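You operate a simulated robot arm through the tools that you are given. There is no shell and no other tool.

You are at the controls of a simulated robot arm. One attempt, no reset.

JOB
Print the transfer slip, stamp it PAID and drop it in the orange tray.
Fine: take it from the teal rack; use the black slip printer, put it on line and leave it so, lever back at free; use the stamp and pad at counter 21, stamp once and put the stamp back. Set down upright: stamp.

The check looks at the end state, three seconds after you hand in, the way a careful person would. Anything else that was tipped, shoved, dropped, spilled or broken makes it a failure.

ROBOT AND FRAMES
A 7-joint arm with a three-finger gripper, fixed in place. Base frame: the origin is on the floor under the middle of its stand, x ahead of it, y to its left, z up; the work surface is at about z = 780. Readings come in mm, degrees, newtons and seconds.
It reaches about 1342 mm from its shoulder. Its first joint turns from -166.0 to 166.0 degrees. Payload 2.69 kg.
Tool frame: the origin (TCP) lies between the finger pads and is the grasp point; the fingertips stand 30 mm ahead of it; z points along the fingers, y is the line along which they close. The gripper opens to 128 mm; its body begins 117 mm behind the TCP.
Orientation is that of the tool frame in the base frame, as a unit quaternion [w, x, y, z]. With the fingers straight down and closing along the base's y, the tool's x points along the base's -x, its y along +y and its z along -z.

CONTROLS
- The arm moves only by the tool arm_command. Its argument "increments" is a list that holds one entry, the list of rows, each a list of 7 numbers: the turn, a rotation vector about the base's x, y, z in degrees, then the shift along the base's x, y, z in m, then the closure, from 0 (fully open) to 1 (shut). In form: [[[wx, wy, wz, dx, dy, dz, hand], ...]]. A call has 1 to 20 rows; each row shifts and turns the commanded pose from where the row before left it. Each row takes 0.2 s and may step no farther than 50 mm and 8.6 degrees from the row before; otherwise, or with a gripper value out of range, the whole call is refused. Where a pose cannot be reached the arm comes as near as it can. A force on the tool above 40 N (or 10 N above the force at the start of the call, whichever is more), or a blocked arm, ends the call early, and 0.2 s more pass. Each finger travels about 127 mm/s and halts on what it meets, pressing with about 43 N; the grip force reading is that of the motor and also rises with nothing between the fingers. The clock runs only during rows and for 0.2 s after the last one: add rows that do not move to give the fingers time. The reply holds the time, the measured pose of the TCP, the force on the tool along the base axes, the opening and the grip force, in the units named above and with some noise, with the torque about the TCP (base axes, N m) and any sound that the robot's microphone picked up.
- Cameras (640 x 400 px; columns grow to the right, rows downward): "scene" is fixed at [401.3, 498.8, 1621.9]; the picture's right is [-0.41, -0.91, 0.00], its down [-0.85, 0.38, -0.37] and it looks along [0.34, -0.15, -0.93] (base axes); focal length 214 px, centre (320, 200). "wrist" rides on the gripper at [58, 54, -131] in the tool frame; the picture's right is [-0.68, 0.74, 0.00], its down [-0.62, -0.57, -0.55] and it looks along [-0.40, -0.37, 0.84] (tool axes); focal length 234 px, centre (320, 200). There is no depth. A picture from a camera that has moved, and an enlarged one, comes with that camera's place and axes in the base frame and with its lens.
- grab_frame(camera): a new picture of that camera. No time passes.
- slide_trunk(by): moves the trunk up (or, below 0, down) by that many mm; the arm rides with it, the base frame stays. It gives what a move gives, with no picture.
- inspect(camera, box): a new picture of the part [left, top, right, bottom] of that camera's present view, enlarged. No time passes.
- sign_off(): hands the job in; it is judged then, once.

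Nothing tells you positions but the pictures and the camera data. Unless the task says otherwise, let go and move clear before handing in.

The tools are called after "Request:" as a command line: name --argument value ..., lists and objects as JSON in quotes. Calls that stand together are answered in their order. arm_command: Moves the arm, as the interface text tells. Its arguments: {"type":"object","properties":{"increments":{"type":"array"}},"required":["increments"]} The other tools are called the same way: slide_trunk (by) moves the trunk up or down; grab_frame (camera) takes a picture; inspect (camera, box) takes an enlarged picture of a part of a camera's view; sign_off () hands the job in.

At the start:

```text
time_s: 0.0
eef_pos: [547.6, -75.5, 1268.1]
ee_rot: [0.0, 0.0, 1.0, 0.001]
force: [0.6, -0.1, 0.2]
ft_torque: [0.0, -0.01, -0.01]
gripper_width: 128.1
gripper_force: 0.1
trunk travel left (down, up): [-150.0, 200.0]
```

scene: 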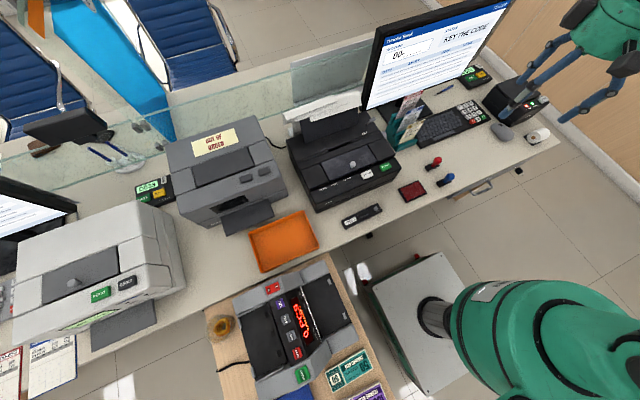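
wrist: 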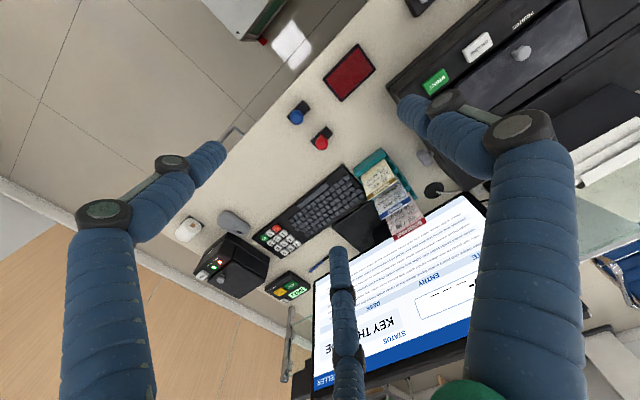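

I see a counter with a black slip printer, an out-of-order gray one, a white one, an orange tray, a red pad and two stamps (red and blue), a teal rack with slips, and a monitor saying "KEY THE CODE". First I will look closer at each part before moving.

Request:
inspect --camera "scene" --box '[360, 0, 560, 125]'

Request:
inspect --camera "scene" --box '[280, 90, 480, 215]'

Request:
inspect --camera "scene" --box '[120, 110, 320, 235]'

Request:
inspect --camera "wrist" --box '[180, 130, 440, 300]'

Request:
inspect --camera "scene" --box '[190, 250, 430, 400]'

Request:
inspect --camera "wrist" --box '[400, 0, 640, 150]'

```text
3.20 times, centred on (460, 62) of scene
camera zoom: at [401.3, 498.8, 1621.9], right [-0.41, -0.91, 0.0], down [-0.85, 0.38, -0.37], along [0.34, -0.15, -0.93], focal length 686 px, centre (-128, 640)
```

zoom: 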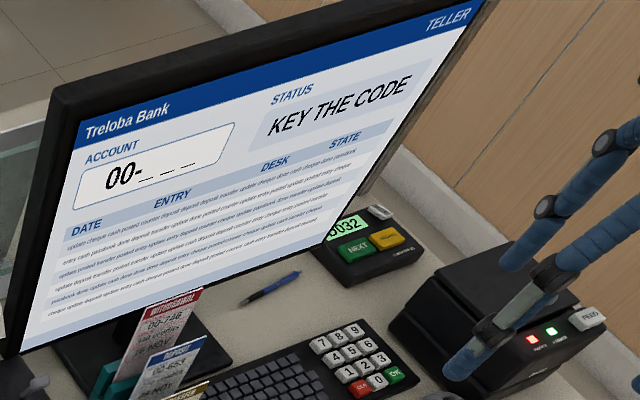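

```text
3.20 times, centred on (380, 152) of scene
camera zoom: at [401.3, 498.8, 1621.9], right [-0.41, -0.91, 0.0], down [-0.85, 0.38, -0.37], along [0.34, -0.15, -0.93], focal length 686 px, centre (128, 352)
```

zoom: 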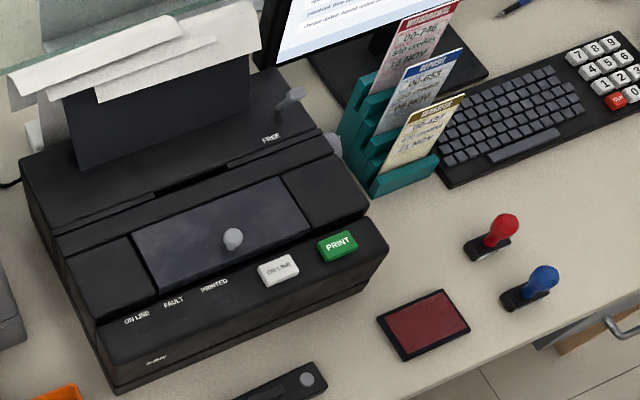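

```text
3.20 times, centred on (220, 172) of scene
camera zoom: at [401.3, 498.8, 1621.9], right [-0.41, -0.91, 0.0], down [-0.85, 0.38, -0.37], along [0.34, -0.15, -0.93], focal length 686 px, centre (640, 288)
```

zoom: 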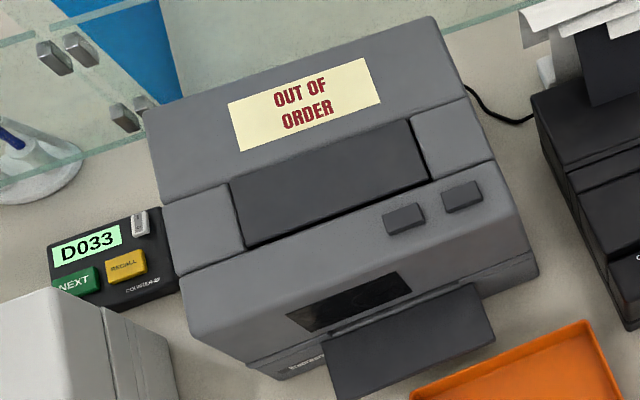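

```text
2.35 times, centred on (310, 215) of wrist
camera zoom: at [489.2, -21.5, 1398.3], right [0.68, 0.74, 0.0], down [0.62, -0.57, 0.55], along [0.4, -0.37, -0.84], focal length 551 px, centre (344, 165)
```

zoom: 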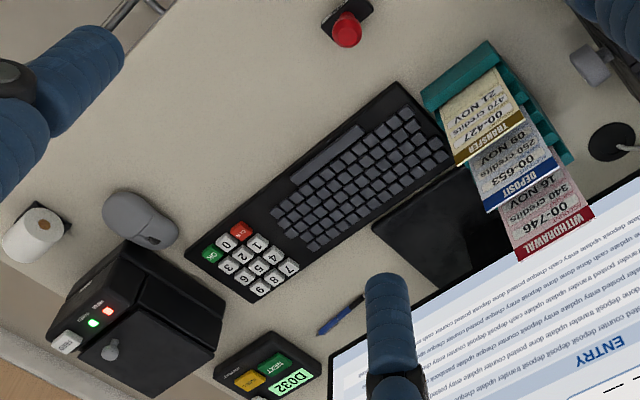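

```text
2.67 times, centred on (310, 325) of scene
camera zoom: at [401.3, 498.8, 1621.9], right [-0.41, -0.91, 0.0], down [-0.85, 0.38, -0.37], along [0.34, -0.15, -0.93], focal length 572 px, centre (347, -133)
```

zoom: 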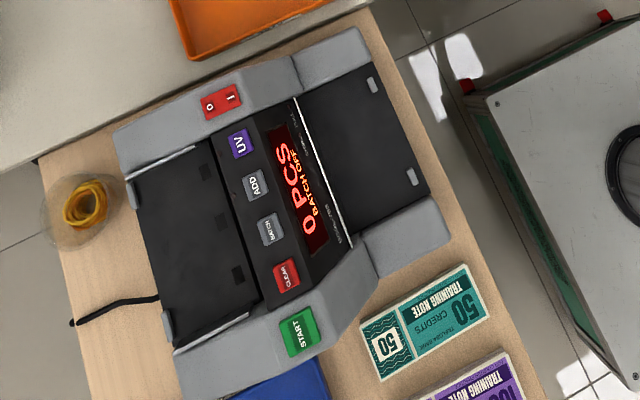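

```text
2.67 times, centred on (520, 75) of wrist
camera zoom: at [489.2, -21.5, 1398.3], right [0.68, 0.74, 0.0], down [0.62, -0.57, 0.55], along [0.4, -0.37, -0.84], focal length 624 px, centre (-213, 533)
```

zoom: 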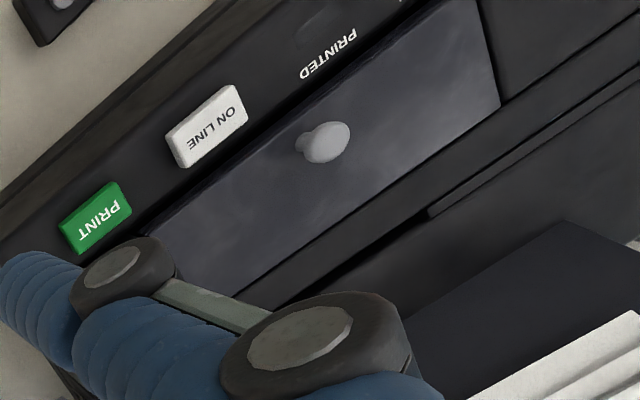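

The transfer slip is the front one (gold header, 00-427, 470 credits) in the teal rack, and the monitor seems to want its code keyed. I will zoom more on the signs, lever, stamps and tray.

Request:
inspect --camera "scene" --box '[370, 80, 470, 142]'

Request:
inspect --camera "scene" --box '[395, 140, 475, 210]'

Request:
inspect --camera "scene" --box '[280, 100, 410, 180]'

Request:
inspect --camera "scene" --box '[0, 80, 200, 205]'

Request:
inspect --camera "scene" --box '[300, 180, 500, 305]'

Request:
inspect --camera "scene" --box '[0, 250, 240, 400]'

Request:
inspect --camera "wrist" --box '[260, 20, 420, 170]'

Request:
inspect --camera "scene" --box '[400, 80, 560, 180]'

```text
6.40 times, centred on (420, 111) of scene
camera zoom: at [401.3, 498.8, 1621.9], right [-0.41, -0.91, 0.0], down [-0.85, 0.38, -0.37], along [0.34, -0.15, -0.93], focal length 1373 px, centre (-320, 770)
```

zoom: 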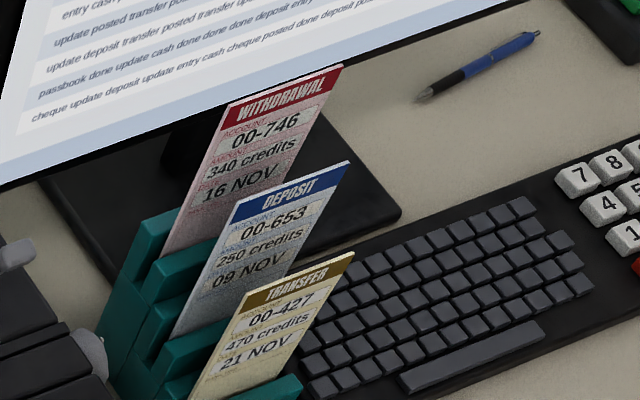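

```text
5.71 times, centred on (435, 175) of scene
camera zoom: at [401.3, 498.8, 1621.9], right [-0.41, -0.91, 0.0], down [-0.85, 0.38, -0.37], along [0.34, -0.15, -0.93], focal length 1226 px, centre (-337, 343)
```

zoom: 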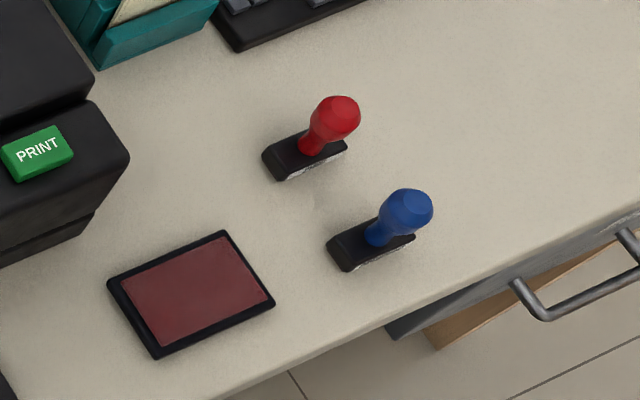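

```text
4.92 times, centred on (345, 140) of scene
camera zoom: at [401.3, 498.8, 1621.9], right [-0.41, -0.91, 0.0], down [-0.85, 0.38, -0.37], along [0.34, -0.15, -0.93], focal length 1056 px, centre (197, 495)
```

zoom: 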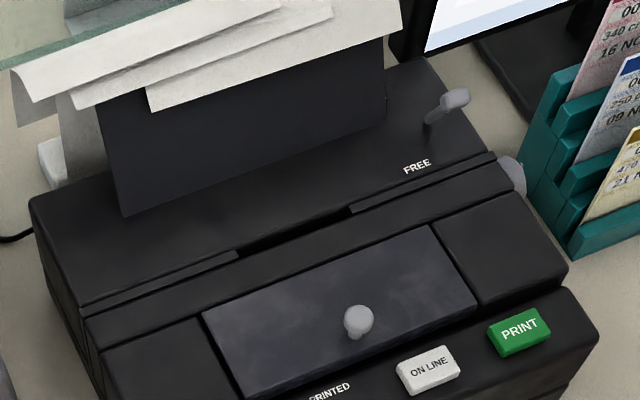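

```text
3.20 times, centred on (100, 142) of scene
camera zoom: at [401.3, 498.8, 1621.9], right [-0.41, -0.91, 0.0], down [-0.85, 0.38, -0.37], along [0.34, -0.15, -0.93], focal length 686 px, centre (1024, 384)
```

zoom: 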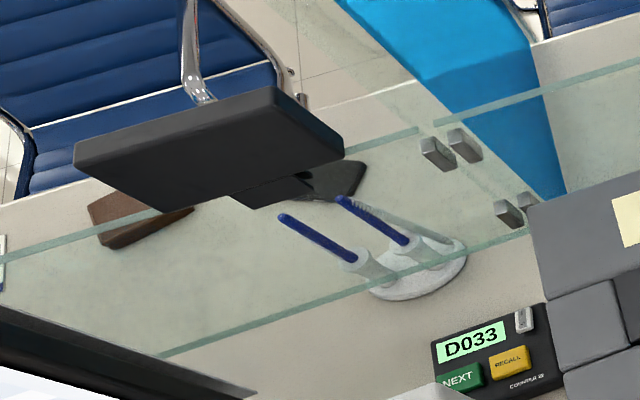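

```text
3.20 times, centred on (400, 242) of scene
camera zoom: at [401.3, 498.8, 1621.9], right [-0.41, -0.91, 0.0], down [-0.85, 0.38, -0.37], along [0.34, -0.15, -0.93], focal length 686 px, centre (64, 64)
```

zoom: 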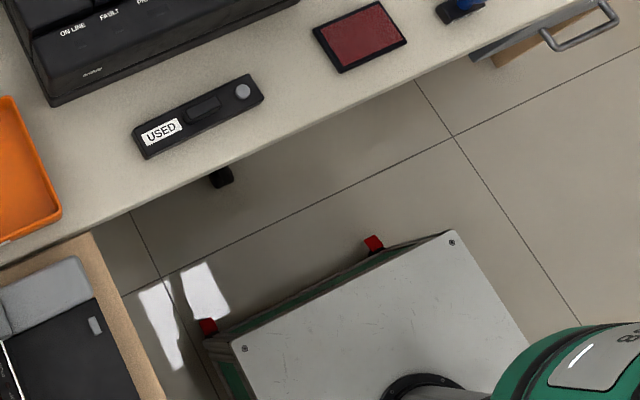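

```text
2.67 times, centred on (120, 325) of scene
camera zoom: at [401.3, 498.8, 1621.9], right [-0.41, -0.91, 0.0], down [-0.85, 0.38, -0.37], along [0.34, -0.15, -0.93], focal length 572 px, centre (853, -133)
```

zoom: 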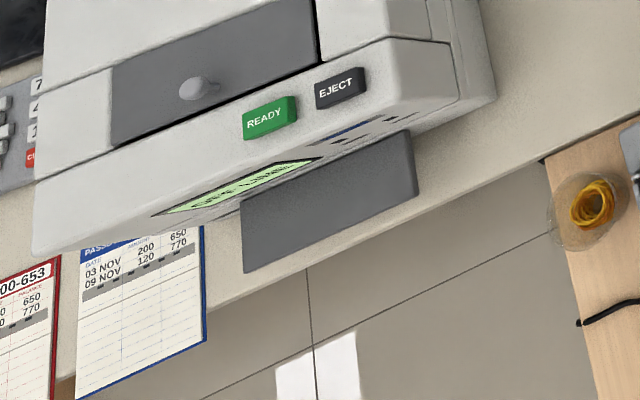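

```text
2.67 times, centred on (340, 95) of wrist
camera zoom: at [489.2, -21.5, 1398.3], right [0.68, 0.74, 0.0], down [0.62, -0.57, 0.55], along [0.4, -0.37, -0.84], focal length 624 px, centre (267, 480)
```

zoom: 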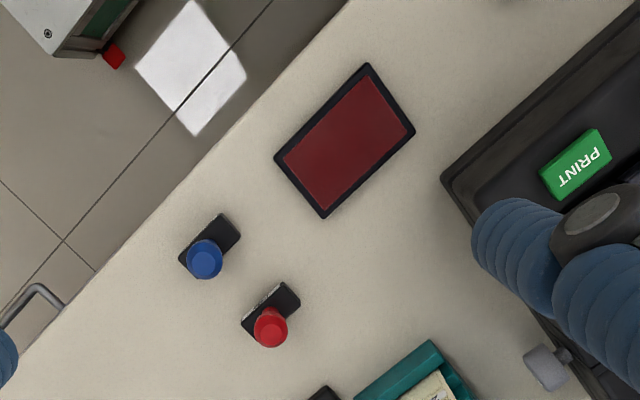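

```text
4.00 times, centred on (480, 130) of scene
camera zoom: at [401.3, 498.8, 1621.9], right [-0.41, -0.91, 0.0], down [-0.85, 0.38, -0.37], along [0.34, -0.15, -0.93], focal length 858 px, centre (-320, 480)
```

zoom: 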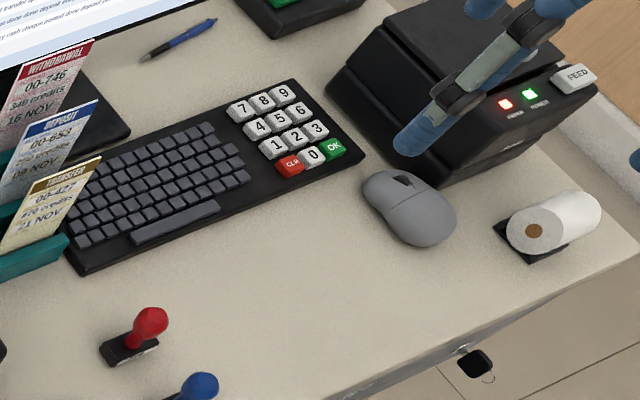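

The counter runs along y with its front edge near x = 505; the two stamps stand near (560,-155) and (643,-153), with labels facing the teller. I will bring the wrist camera low in front of them to read the labels.

Request:
arm_command --increments '[[[0, 0, 7.2, -0.015, -0.008, -0.032, 0], [0, 0, 7.2, -0.015, -0.008, -0.032, 0], [0, 0, 7.2, -0.015, -0.008, -0.032, 0], [0, 0, 7.2, -0.015, -0.008, -0.032, 0], [0, 0, 7.0, -0.015, -0.008, -0.032, 0], [0, 0, 7.0, -0.015, -0.008, -0.032, 0], [0, -6.75, 0, -0.015, -0.008, -0.032, 0], [0, -6.75, 0, -0.015, -0.008, -0.032, 0], [0, -6.75, 0, -0.015, -0.008, -0.032, 0], [0, -6.75, 0, -0.015, -0.008, -0.032, 0], [0, 0, 0, 0, 0, 0, 0]]]'

Request:
grab_frame --camera "wrist"

Request:
grab_frame --camera "scene"

```text
time_s: 2.4
eef_pos: [397.1, -154.6, 945.6]
ee_rot: [0.216, -0.353, 0.906, -0.083]
force: [3.0, -1.8, 6.1]
ft_torque: [0.16, 0.62, 0.09]
gripper_width: 128.2
gripper_force: 0.1
trunk travel left (down, up): [-150.0, 200.0]
```

```text
taken
camera wrist: at [267.3, -154.1, 1027.2], right [0.0, 1.0, 0.0], down [0.5, 0.0, 0.87], along [0.87, 0.0, -0.5], focal length 234 px, centre (320, 200)
```

wrist: 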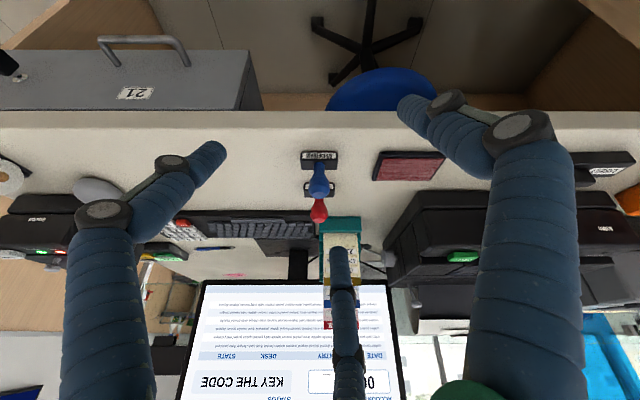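

```text
taken
```

scene: 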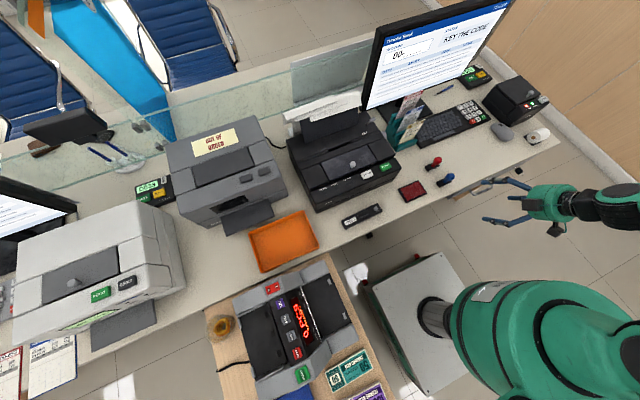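

The counter's drawer shows "21", and the stamp labels are visible. Zooming in on them now.

Request:
inspect --camera "wrist" --box '[290, 140, 350, 200]'

Request:
inspect --camera "wrist" --box '[300, 200, 400, 300]'

Request:
inspect --camera "wrist" --box '[360, 120, 640, 295]'

Request:
inspect --camera "wrist" --box '[100, 70, 260, 170]'

Request:
inspect --camera "wrist" --box '[0, 170, 320, 270]'

```text
6.67 times, centred on (320, 170) of wrist
camera zoom: at [267.3, -154.1, 1027.2], right [0.0, 1.0, 0.0], down [0.5, 0.0, 0.87], along [0.87, 0.0, -0.5], focal length 1561 px, centre (320, 400)
```

zoom: 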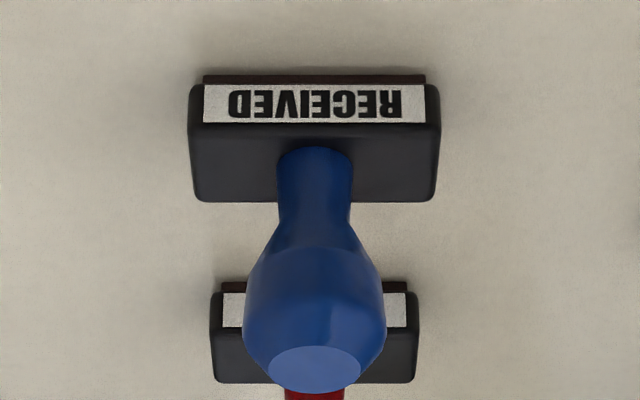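

```text
4.00 times, centred on (350, 250) of wrist
camera zoom: at [267.3, -154.1, 1027.2], right [0.0, 1.0, 0.0], down [0.5, 0.0, 0.87], along [0.87, 0.0, -0.5], focal length 937 px, centre (200, 0)
```

zoom: 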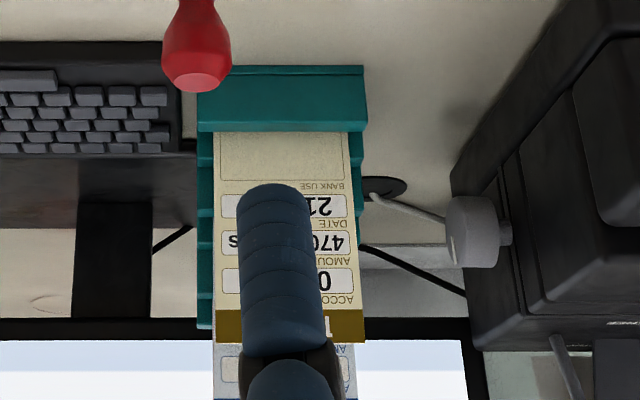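

```text
2.29 times, centred on (500, 208) of wrist
camera zoom: at [267.3, -154.1, 1027.2], right [0.0, 1.0, 0.0], down [0.5, 0.0, 0.87], along [0.87, 0.0, -0.5], focal length 535 px, centre (-91, 183)
```

zoom: 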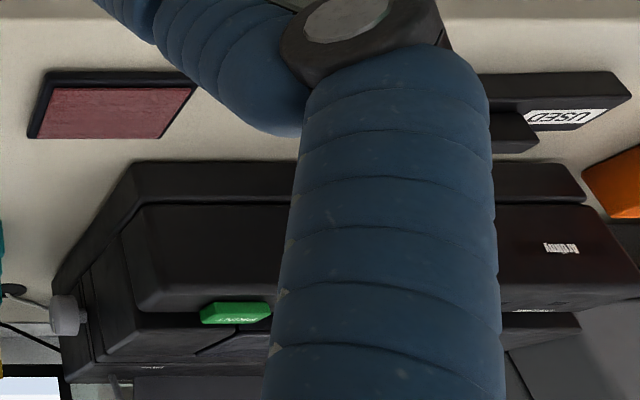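

```text
4.00 times, centred on (180, 120) of wrist
camera zoom: at [267.3, -154.1, 1027.2], right [0.0, 1.0, 0.0], down [0.5, 0.0, 0.87], along [0.87, 0.0, -0.5], focal length 937 px, centre (880, 520)
```

zoom: 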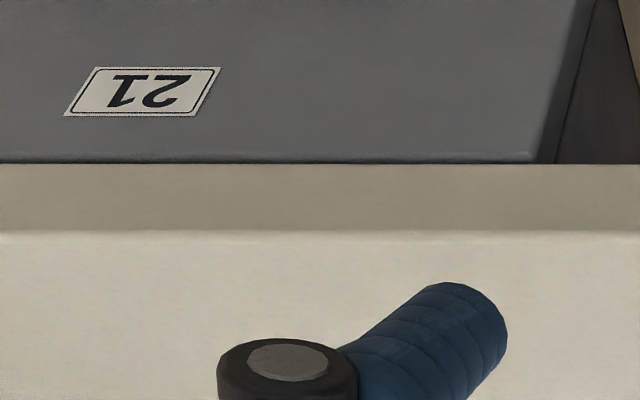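

```text
2.00 times, centred on (160, 220) of wrist
camera zoom: at [267.3, -154.1, 1027.2], right [0.0, 1.0, 0.0], down [0.5, 0.0, 0.87], along [0.87, 0.0, -0.5], focal length 468 px, centre (640, 160)
```

zoom: 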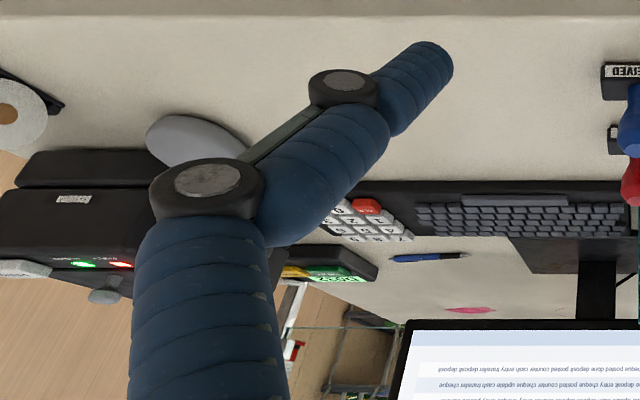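

The blue stamp reads RECEIVED, so the red one is probably PAID; its label is partly hidden. I will shift sideways to read it and see more of the printer.

Request:
arm_command --increments '[[[0, 0, 0, 0, 0.05, 0, 0], [0, 0, 0, 0, 0.05, 0.02, 0], [0, 0, 0, 0, 0, 0, 0]]]'

Request:
grab_frame --camera "wrist"

Request:
inspect --camera "wrist" --box '[220, 140, 316, 200]'

```text
refused: row 2 steps farther than a row can; nothing moved
```

```text
taken
camera wrist: at [267.3, -154.1, 1027.2], right [0.0, 1.0, 0.0], down [0.5, 0.0, 0.87], along [0.87, 0.0, -0.5], focal length 234 px, centre (320, 200)
```

wrist: 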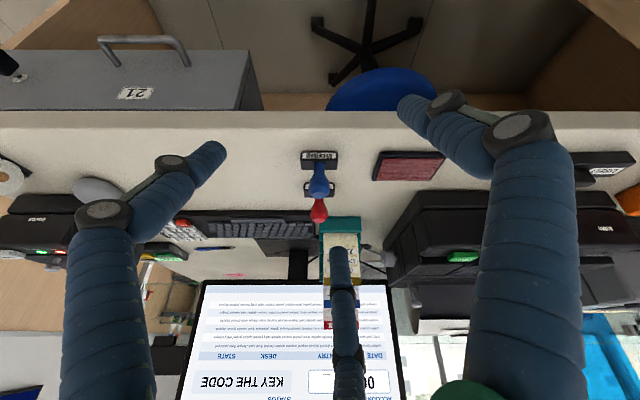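

```text
6.67 times, centred on (268, 170) of wrist
camera zoom: at [267.3, -154.1, 1027.2], right [0.0, 1.0, 0.0], down [0.5, 0.0, 0.87], along [0.87, 0.0, -0.5], focal length 1561 px, centre (667, 400)
```

zoom: 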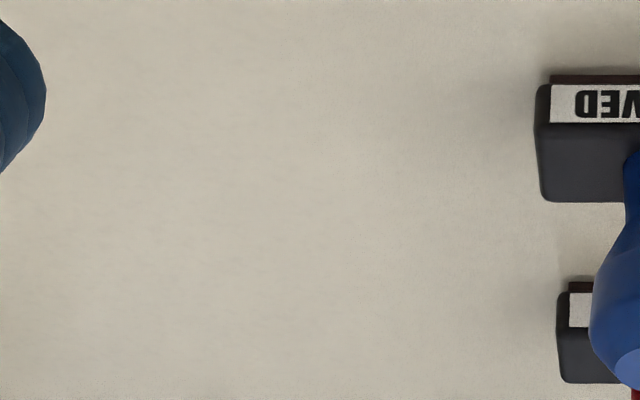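

The move was refused because one row stepped too far; nothing moved. I will repeat it with smaller steps.

Request:
arm_command --increments '[[[0, 0, 0, 0, 0.04, 0, 0], [0, 0, 0, 0, 0.04, 0, 0], [0, 0, 0, 0, 0.03, 0.02, 0], [0, 0, 0, 0, 0, 0, 0]]]'

Request:
grab_frame --camera "wrist"

Request:
inspect --camera "wrist" --box '[210, 140, 306, 200]'

Request:
inspect --camera "wrist" --box '[230, 170, 390, 270]'

```text
time_s: 3.4
eef_pos: [398.6, -44.5, 967.8]
ee_rot: [0.218, -0.355, 0.905, -0.084]
force: [0.9, -0.3, 0.3]
ft_torque: [0.02, 0.02, 0.02]
gripper_width: 128.0
gripper_force: 0.1
trunk travel left (down, up): [-150.0, 200.0]
```

```text
taken
camera wrist: at [267.0, -44.1, 1048.3], right [0.0, 1.0, 0.0], down [0.5, 0.0, 0.87], along [0.87, 0.0, -0.5], focal length 234 px, centre (320, 200)
```

wrist: 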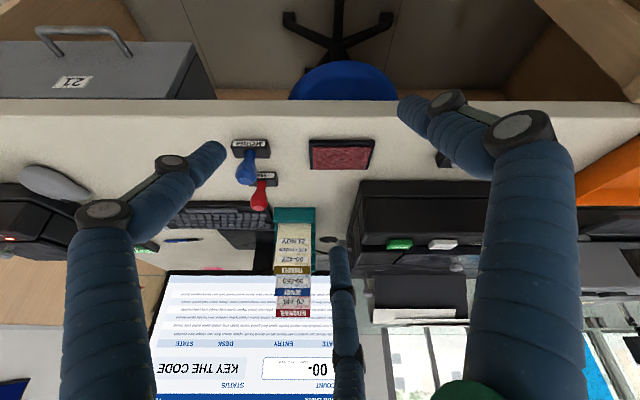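

```text
6.67 times, centred on (258, 170) of wrist
camera zoom: at [267.0, -44.1, 1048.3], right [0.0, 1.0, 0.0], down [0.5, 0.0, 0.87], along [0.87, 0.0, -0.5], focal length 1561 px, centre (733, 400)
```

zoom: 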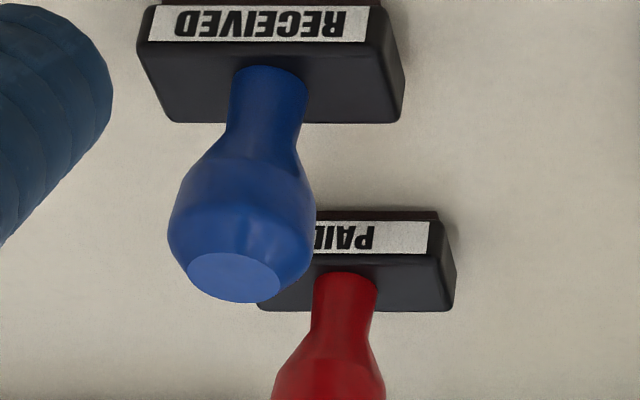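

```text
4.00 times, centred on (310, 220) of wrist
camera zoom: at [267.0, -44.1, 1048.3], right [0.0, 1.0, 0.0], down [0.5, 0.0, 0.87], along [0.87, 0.0, -0.5], focal length 937 px, centre (360, 120)
```

zoom: 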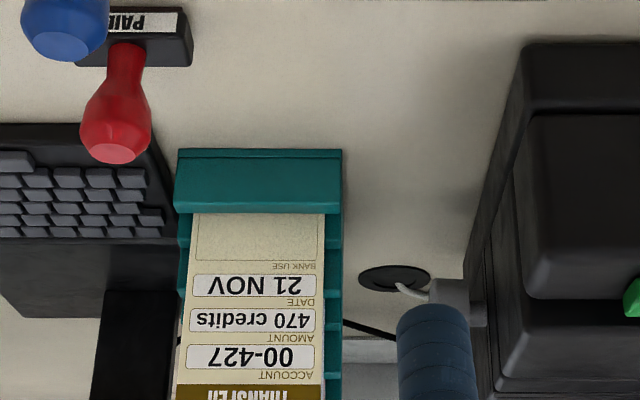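

The red stamp is PAID and the transfer slip carries code 00-427. Now I will check the hand's finger shape and the printer more closely.

Request:
inspect --camera "scene" --box '[440, 150, 600, 250]'

Request:
arm_command --increments '[[[0, 0, 0, 0, 0, 0, 0.3], [0, 0, 0, 0, 0, 0, 0.6], [0, 0, 0, 0, 0, 0, 1], [0, 0, 0, 0, 0, 0, 1], [0, 0, 0, 0, 0, 0, 1]]]'

Request:
grab_frame --camera "wrist"

Request:
inspect --camera "scene" --box '[440, 150, 600, 250]'

```text
4.00 times, centred on (520, 200) of scene
camera zoom: at [401.3, 498.8, 1621.9], right [-0.41, -0.91, 0.0], down [-0.85, 0.38, -0.37], along [0.34, -0.15, -0.93], focal length 858 px, centre (-480, 200)
```

zoom: 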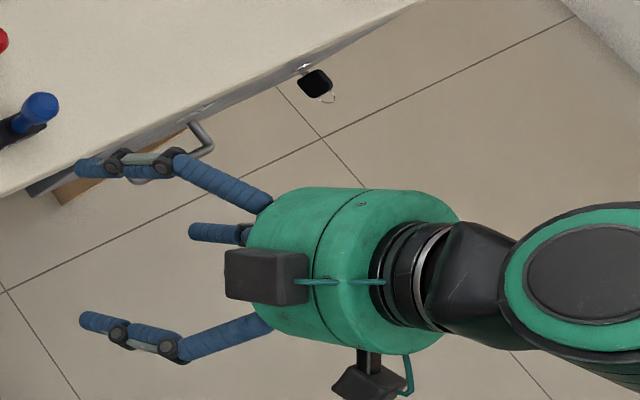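

```text
time_s: 4.6
eef_pos: [397.9, -45.0, 967.6]
ee_rot: [0.218, -0.355, 0.905, -0.085]
force: [-0.9, 0.5, -0.5]
ft_torque: [0.03, 0.01, -0.04]
gripper_width: 2.0
gripper_force: 30.8
trunk travel left (down, up): [-150.0, 200.0]
```

```text
taken
camera wrist: at [266.8, -44.2, 1048.3], right [0.0, 1.0, 0.0], down [0.5, 0.0, 0.87], along [0.87, 0.0, -0.5], focal length 234 px, centre (320, 200)
```

wrist: 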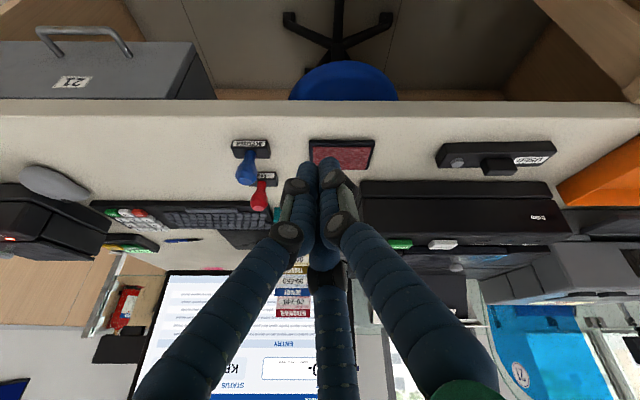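

```text
4.00 times, centred on (520, 200) of scene
camera zoom: at [401.3, 498.8, 1621.9], right [-0.41, -0.91, 0.0], down [-0.85, 0.38, -0.37], along [0.34, -0.15, -0.93], focal length 858 px, centre (-480, 200)
```

zoom: 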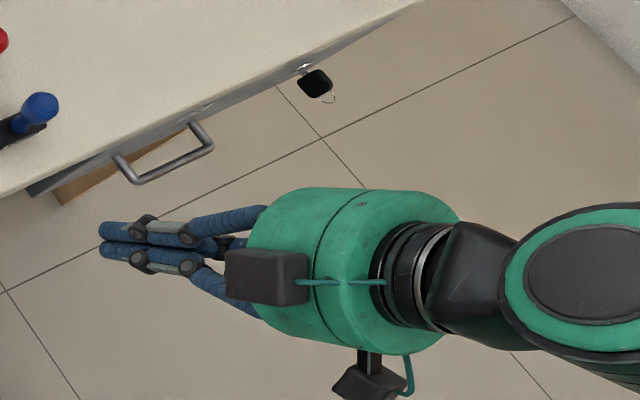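

The fingertips are about 17 mm thick and converge radially, so pinching the slip and pressing keys with one leading finger should work. Next I look down on the black printer with the wrist camera.

Request:
arm_command --increments '[[[0, 6.75, 0, 0.02, 0.02, 0.03, 0], [0, 6.75, 0, 0.02, 0.02, 0.03, 0], [0, 6.75, 0, 0.02, 0.02, 0.03, 0], [0, 6.75, 0, 0.02, 0.02, 0.03, 0], [0, 0, 0, 0.027, 0.0275, 0.005, 0], [0, 0, 0, 0.027, 0.0275, 0.005, 0], [0, 0, 0, 0.027, 0.0275, 0.005, 0], [0, 0, 0, 0.027, 0.0275, 0.005, 0], [0, 0, 0, 0.027, 0.0275, 0.005, 0], [0, 0, 0, 0.026, 0.0275, 0.006, 0], [0, 0, 0, 0, 0, 0, 0]]]'

Request:
grab_frame --camera "wrist"

Request:
inspect --camera "wrist" --box '[200, 100, 440, 250]'

Request:
inspect --camera "wrist" --box '[140, 150, 300, 250]'

```text
time_s: 7.0
eef_pos: [637.9, 196.5, 1119.4]
ee_rot: [0.001, -0.365, 0.931, 0.0]
force: [0.8, -0.4, -1.6]
ft_torque: [-0.02, 0.04, -0.03]
gripper_width: 128.2
gripper_force: 0.1
trunk travel left (down, up): [-150.0, 200.0]
```

```text
taken
camera wrist: at [557.0, 196.9, 1249.7], right [0.0, 1.0, 0.0], down [0.84, 0.0, 0.55], along [0.55, 0.0, -0.84], focal length 234 px, centre (320, 200)
```

wrist: 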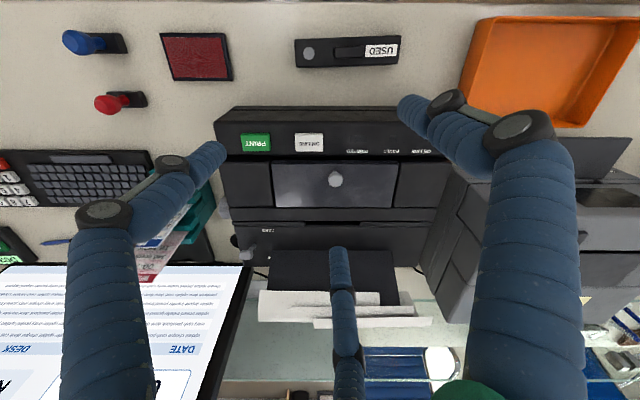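

```text
2.67 times, centred on (320, 175) of wrist
camera zoom: at [557.0, 196.9, 1249.7], right [0.0, 1.0, 0.0], down [0.84, 0.0, 0.55], along [0.55, 0.0, -0.84], focal length 624 px, centre (320, 267)
```

zoom: 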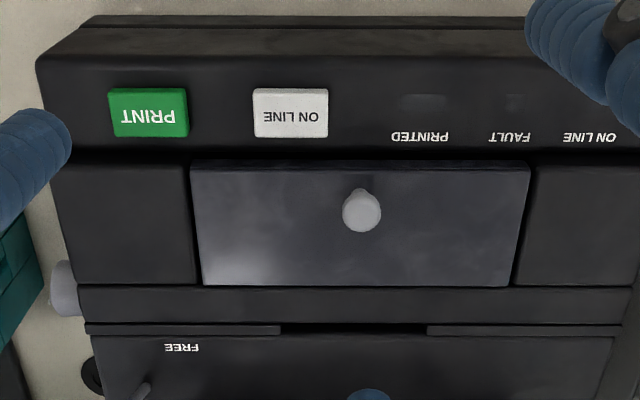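

```text
4.00 times, centred on (220, 200) of wrist
camera zoom: at [557.0, 196.9, 1249.7], right [0.0, 1.0, 0.0], down [0.84, 0.0, 0.55], along [0.55, 0.0, -0.84], focal length 937 px, centre (720, 200)
```

zoom: 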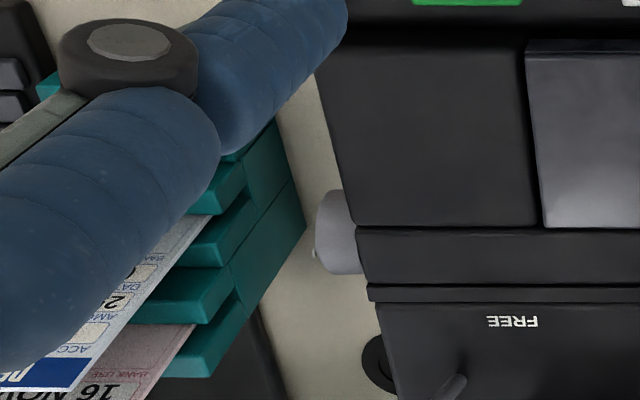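

The slip slot is a slit in the groove on the printer top, about x=842, y=161–267, z≈900, and the lever is at the rear right beside "FREE". I will look at the lever from closer.

Request:
arm_command --increments '[[[0, 0, 0, 0.03, -0.023, 0, 0], [0, 0, 0, 0.03, -0.023, 0, 0], [0, 0, 0, 0.03, -0.023, 0, 0], [0, 0, 0, 0.03, -0.023, 0, 0], [0, 0, 0, 0.03, -0.023, 0, 0], [0, 0, 0, 0, 0, 0, 0]]]'

Request:
grab_frame --camera "wrist"

Request:
inspect --camera "wrist" --box '[260, 140, 420, 240]'

Request:
grab_frame --camera "scene"

```text
time_s: 8.4
eef_pos: [789.3, 81.3, 1117.3]
ee_rot: [0.0, -0.365, 0.931, 0.0]
force: [0.1, 0.3, -0.5]
ft_torque: [0.08, 0.08, 0.01]
gripper_width: 128.1
gripper_force: 0.0
trunk travel left (down, up): [-150.0, 200.0]
```

```text
taken
camera wrist: at [709.5, 82.4, 1248.7], right [0.0, 1.0, 0.0], down [0.84, 0.0, 0.55], along [0.55, 0.0, -0.84], focal length 234 px, centre (320, 200)
```

wrist: 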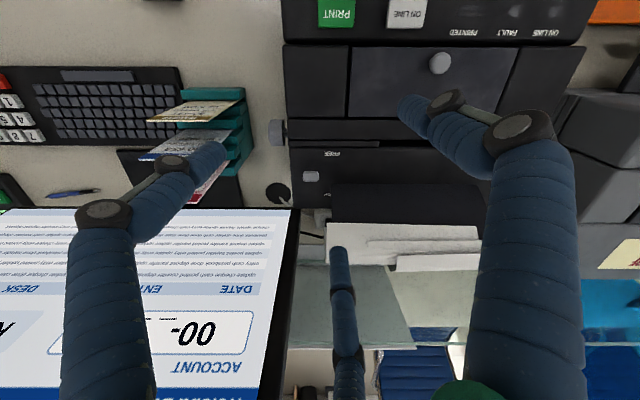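

```text
4.00 times, centred on (340, 190) of wrist
camera zoom: at [709.5, 82.4, 1248.7], right [0.0, 1.0, 0.0], down [0.84, 0.0, 0.55], along [0.55, 0.0, -0.84], focal length 937 px, centre (240, 240)
```

zoom: 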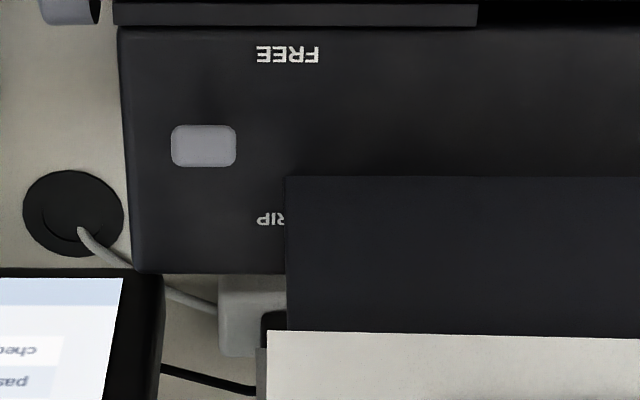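

```text
taken
```

scene: 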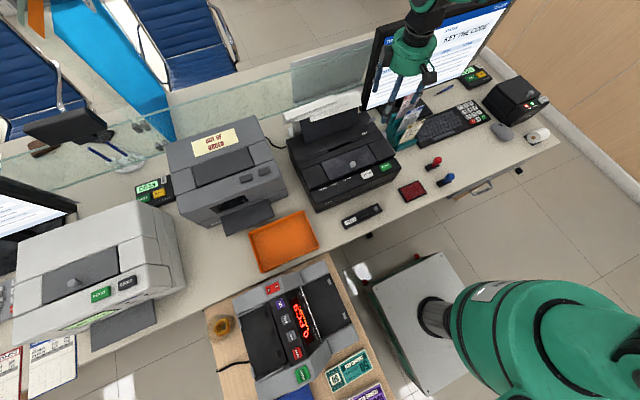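

The lever swings along x between FREE (front) and GRIP (rear); its knob is near (868,69,950). Now I move over the keypad to locate the keys precisely.

Request:
arm_command --increments '[[[0, 0, 0, -0.01, -0.04, -0.003, 0], [0, 0, 0, -0.01, -0.04, -0.003, 0], [0, 0, 0, -0.01, -0.04, -0.003, 0], [0, 0, 0, -0.01, -0.04, -0.003, 0], [0, 0, 0, -0.01, -0.04, -0.003, 0], [0, 0, 0, -0.01, -0.04, -0.003, 0], [0, 0, 0, -0.01, -0.04, -0.003, 0], [0, 0, 0, -0.01, -0.04, -0.003, 0], [0, 0, 0, -0.01, -0.04, -0.003, 0], [0, 0, 0, -0.01, -0.04, -0.003, 0], [0, 0, 0, -0.01, -0.04, -0.01, 0], [0, 0, 0, -0.01, -0.04, -0.01, 0], [0, 0, 0, -0.01, -0.04, -0.01, 0], [0, 0, 0, 0, -0.04, -0.01, 0], [0, 0, 0, 0, 0, 0, 0]]]'

Request:
grab_frame --camera "wrist"

Request:
inspect --camera "wrist" --box '[230, 120, 390, 220]'

```text
time_s: 11.6
eef_pos: [658.1, -473.9, 1049.4]
ee_rot: [0.0, -0.365, 0.931, 0.0]
force: [0.5, -0.6, -0.3]
ft_torque: [0.09, -0.01, 0.02]
gripper_width: 128.1
gripper_force: 0.1
trunk travel left (down, up): [-150.0, 200.0]
```

```text
taken
camera wrist: at [578.8, -473.0, 1180.2], right [0.0, 1.0, 0.0], down [0.84, 0.0, 0.55], along [0.55, 0.0, -0.84], focal length 234 px, centre (320, 200)
```

wrist: 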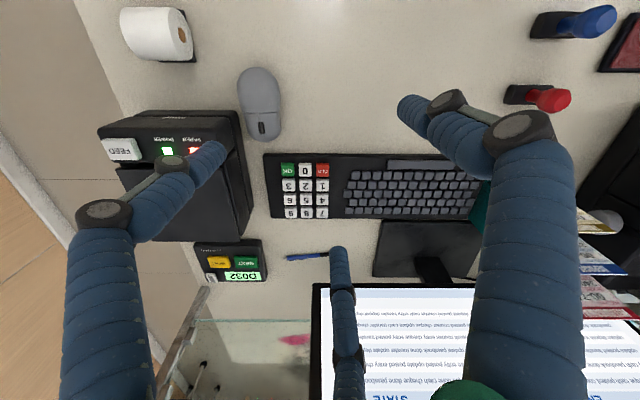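

```text
4.00 times, centred on (310, 170) of wrist
camera zoom: at [578.8, -473.0, 1180.2], right [0.0, 1.0, 0.0], down [0.84, 0.0, 0.55], along [0.55, 0.0, -0.84], focal length 937 px, centre (360, 320)
```

zoom: 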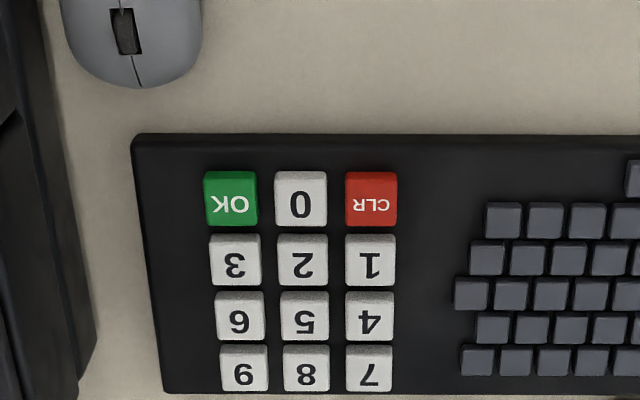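

The keypad keys are about 24 mm wide with 31 mm pitch; key 4 is near (826,-468). I will close the hand, turn it so the single finger (thumb) leads, tilt 30° and hover above key 4 to check alignment.

Request:
arm_command --increments '[[[0, 0, 7.9, 0.0165, 0.0006, -0.012, 0.5], [0, 0, 7.9, 0.0165, 0.0006, -0.012, 1], [0, 0, 7.9, 0.0165, 0.0006, -0.012, 1], [0, 0, 7.9, 0.0165, 0.0006, -0.012, 1], [0, 0, 7.8, 0.0165, 0.0006, -0.012, 1], [0, 0, 7.8, 0.0165, 0.0006, -0.012, 1], [0, -7.5, 0, 0.0165, 0.0006, -0.012, 1], [0, -7.5, 0, 0.0165, 0.0006, -0.012, 1], [0, -7.5, 0, 0.0165, 0.0006, -0.012, 1], [0, -7.5, 0, 0.0165, 0.0006, -0.012, 1], [0, 0, 0, 0, 0, -0.02, 1], [0, 0, 0, 0, 0, 0, 1]]]'

Request:
grab_frame --camera "wrist"

Request:
grab_frame --camera "scene"

```text
time_s: 14.2
eef_pos: [824.0, -469.9, 907.2]
ee_rot: [0.183, -0.683, 0.683, -0.183]
force: [0.6, 0.4, -0.1]
ft_torque: [0.0, -0.06, 0.02]
gripper_width: 2.1
gripper_force: 31.4
trunk travel left (down, up): [-150.0, 200.0]
```

```text
taken
camera wrist: at [711.8, -527.8, 993.8], right [-0.64, 0.68, -0.37], down [0.22, 0.62, 0.76], along [0.74, 0.4, -0.54], focal length 234 px, centre (320, 200)
```

wrist: 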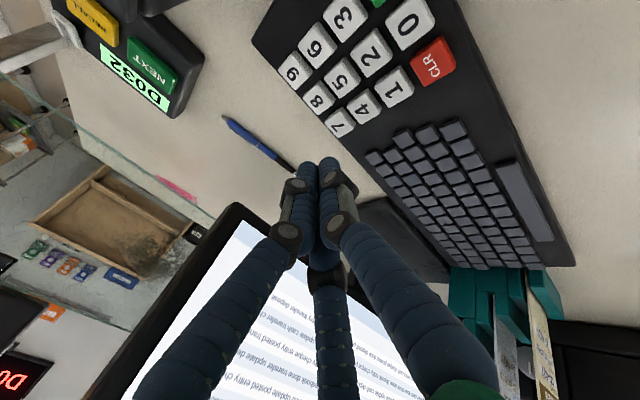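

```text
taken
```

scene: 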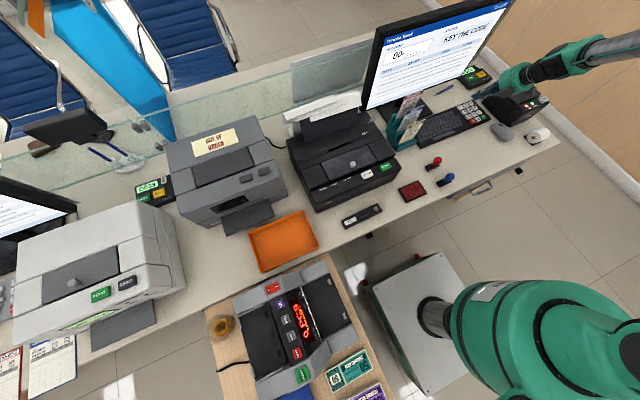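

Key 4 projects to (823,-470), right under the thumb tip. I descend near the key, then press in small steps.

Request:
arm_command --increments '[[[0, 0, 0, -0.002, 0, -0.025, 1], [0, 0, 0, -0.001, 0, -0.025, 1], [0, 0, 0, 0, 0, -0.015, 1], [0, 0, 0, 0, 0, 0, 1]]]'

Request:
grab_frame --camera "wrist"

Request:
inspect --camera "wrist" --box '[240, 100, 400, 200]'

Request:
inspect --camera "scene" --box '[430, 60, 558, 140]'

```text
time_s: 15.2
eef_pos: [823.2, -469.6, 844.1]
ee_rot: [0.184, -0.683, 0.683, -0.183]
force: [0.0, -0.5, 0.2]
ft_torque: [0.02, 0.02, -0.04]
gripper_width: 2.2
gripper_force: 31.2
trunk travel left (down, up): [-150.0, 200.0]
```

```text
taken
camera wrist: at [710.9, -528.0, 929.2], right [-0.64, 0.68, -0.37], down [0.22, 0.62, 0.76], along [0.74, 0.4, -0.54], focal length 234 px, centre (320, 200)
```

wrist: 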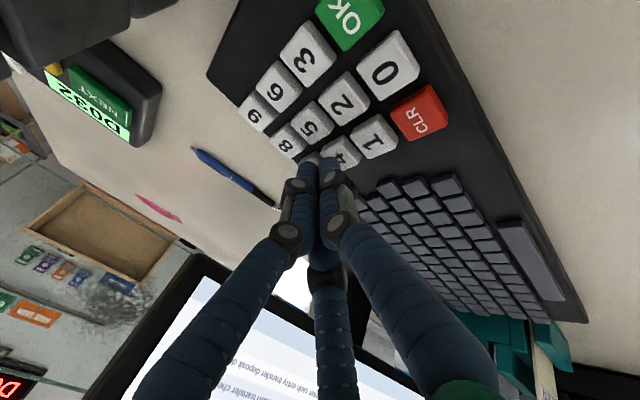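

```text
4.00 times, centred on (320, 150) of wrist
camera zoom: at [710.9, -528.0, 929.2], right [-0.64, 0.68, -0.37], down [0.22, 0.62, 0.76], along [0.74, 0.4, -0.54], focal length 937 px, centre (320, 400)
```

zoom: 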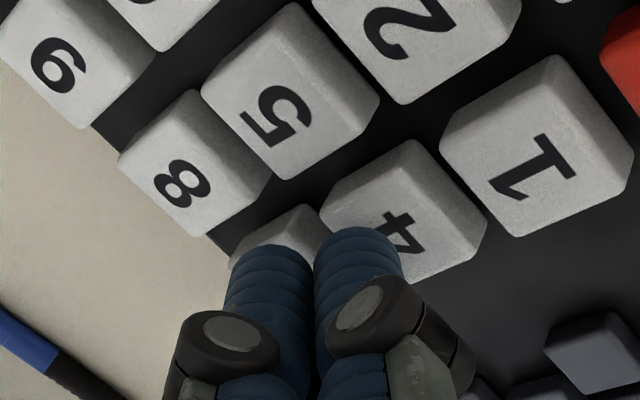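

```text
5.00 times, centred on (494, 100) of scene
camera zoom: at [401.3, 498.8, 1621.9], right [-0.41, -0.91, 0.0], down [-0.85, 0.38, -0.37], along [0.34, -0.15, -0.93], focal length 1072 px, centre (-550, 700)
```

zoom: 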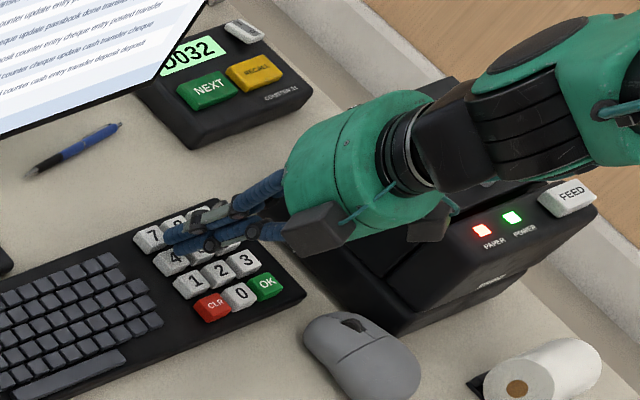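

Request:
inspect --camera "scene" --box '[450, 94, 498, 124]'

```text
13.33 times, centred on (474, 109) of scene
camera zoom: at [401.3, 498.8, 1621.9], right [-0.41, -0.91, 0.0], down [-0.85, 0.38, -0.37], along [0.34, -0.15, -0.93], focal length 2860 px, centre (-1733, 1413)
```

zoom: 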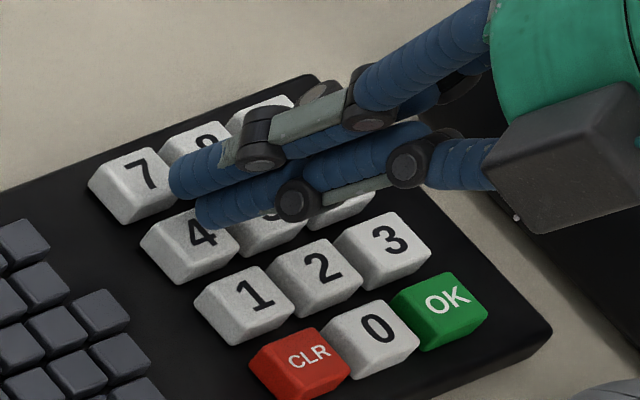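

The thumb tip is well centred over key 4. Pressing in small steps.

Request:
arm_command --increments '[[[0, 0, 0, 0, 0, -0.006, 1], [0, 0, 0, 0, 0, -0.004, 1], [0, 0, 0, 0, 0, -0.003, 1], [0, 0, 0, 0, 0, 0, 1]]]'

Request:
arm_command --increments '[[[0, 0, 0, 0, 0, -0.002, 1], [0, 0, 0, 0, 0, -0.002, 1]]]'

Request:
inspect --camera "scene" --box '[450, 94, 498, 124]'

Request:
inspect --camera "scene" --box '[360, 0, 520, 100]'

```text
time_s: 16.2
eef_pos: [821.9, -470.3, 831.7]
ee_rot: [-0.183, 0.683, -0.682, 0.184]
force: [1.0, 0.6, 11.6]
ft_torque: [-0.02, -0.08, 0.04]
gripper_width: 1.9
gripper_force: 31.4
trunk travel left (down, up): [-150.0, 200.0]
heard: click
```

```text
time_s: 16.8
eef_pos: [821.2, -470.1, 828.4]
ee_rot: [-0.183, 0.683, -0.683, 0.185]
force: [-2.3, -1.0, 23.3]
ft_torque: [-0.05, 0.16, -0.01]
gripper_width: 2.2
gripper_force: 31.4
trunk travel left (down, up): [-150.0, 200.0]
```

```text
13.33 times, centred on (474, 109) of scene
camera zoom: at [401.3, 498.8, 1621.9], right [-0.41, -0.91, 0.0], down [-0.85, 0.38, -0.37], along [0.34, -0.15, -0.93], focal length 2860 px, centre (-1733, 1413)
```

zoom: 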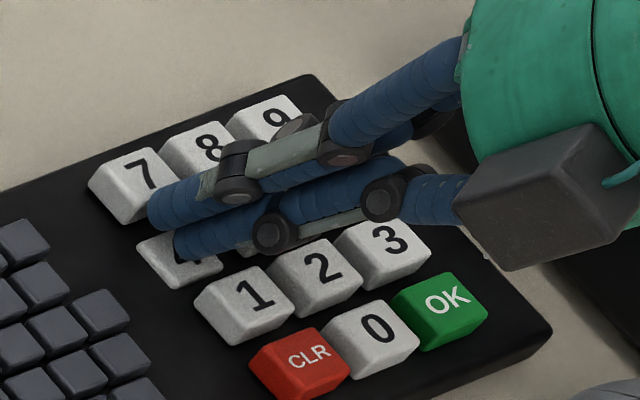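

```text
4.00 times, centred on (440, 50) of scene
camera zoom: at [401.3, 498.8, 1621.9], right [-0.41, -0.91, 0.0], down [-0.85, 0.38, -0.37], along [0.34, -0.15, -0.93], focal length 858 px, centre (-160, 800)
```

zoom: 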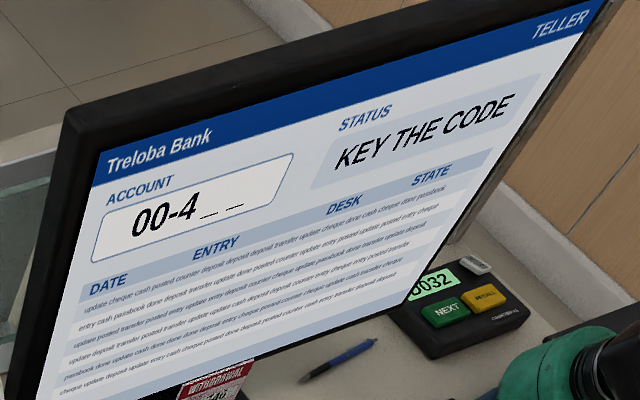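

The screen now shows 00-4. Lifting and moving to key 2.

Request:
arm_command --increments '[[[0, 0, 0, 0, 0, 0.025, 1], [0, 0, 0, -0.015, -0.016, 0.003, 1], [0, 0, 0, -0.0155, -0.0158, 0, 1], [0, 0, 0, 0, 0, 0, 1]]]'

Request:
inspect --camera "scene" --box '[450, 94, 498, 124]'

Request:
inspect --camera "wrist" --box '[240, 80, 400, 180]'

```text
time_s: 17.8
eef_pos: [791.5, -501.2, 853.0]
ee_rot: [-0.182, 0.683, -0.683, 0.183]
force: [0.7, -1.0, -0.5]
ft_torque: [0.02, -0.04, 0.03]
gripper_width: 2.3
gripper_force: 31.6
trunk travel left (down, up): [-150.0, 200.0]
```

```text
13.33 times, centred on (474, 109) of scene
camera zoom: at [401.3, 498.8, 1621.9], right [-0.41, -0.91, 0.0], down [-0.85, 0.38, -0.37], along [0.34, -0.15, -0.93], focal length 2860 px, centre (-1733, 1413)
```

zoom: 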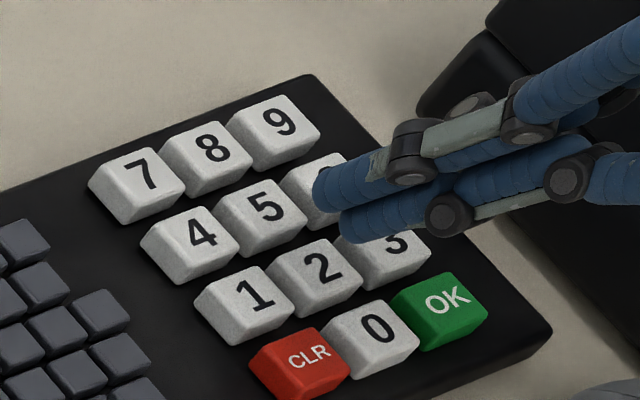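

```text
4.00 times, centred on (320, 130) of wrist
camera zoom: at [679.2, -558.7, 939.3], right [-0.64, 0.68, -0.37], down [0.22, 0.62, 0.76], along [0.74, 0.4, -0.54], focal length 937 px, centre (320, 480)
```

zoom: 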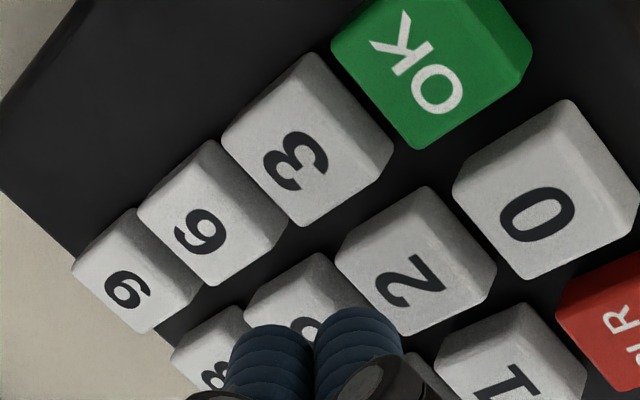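

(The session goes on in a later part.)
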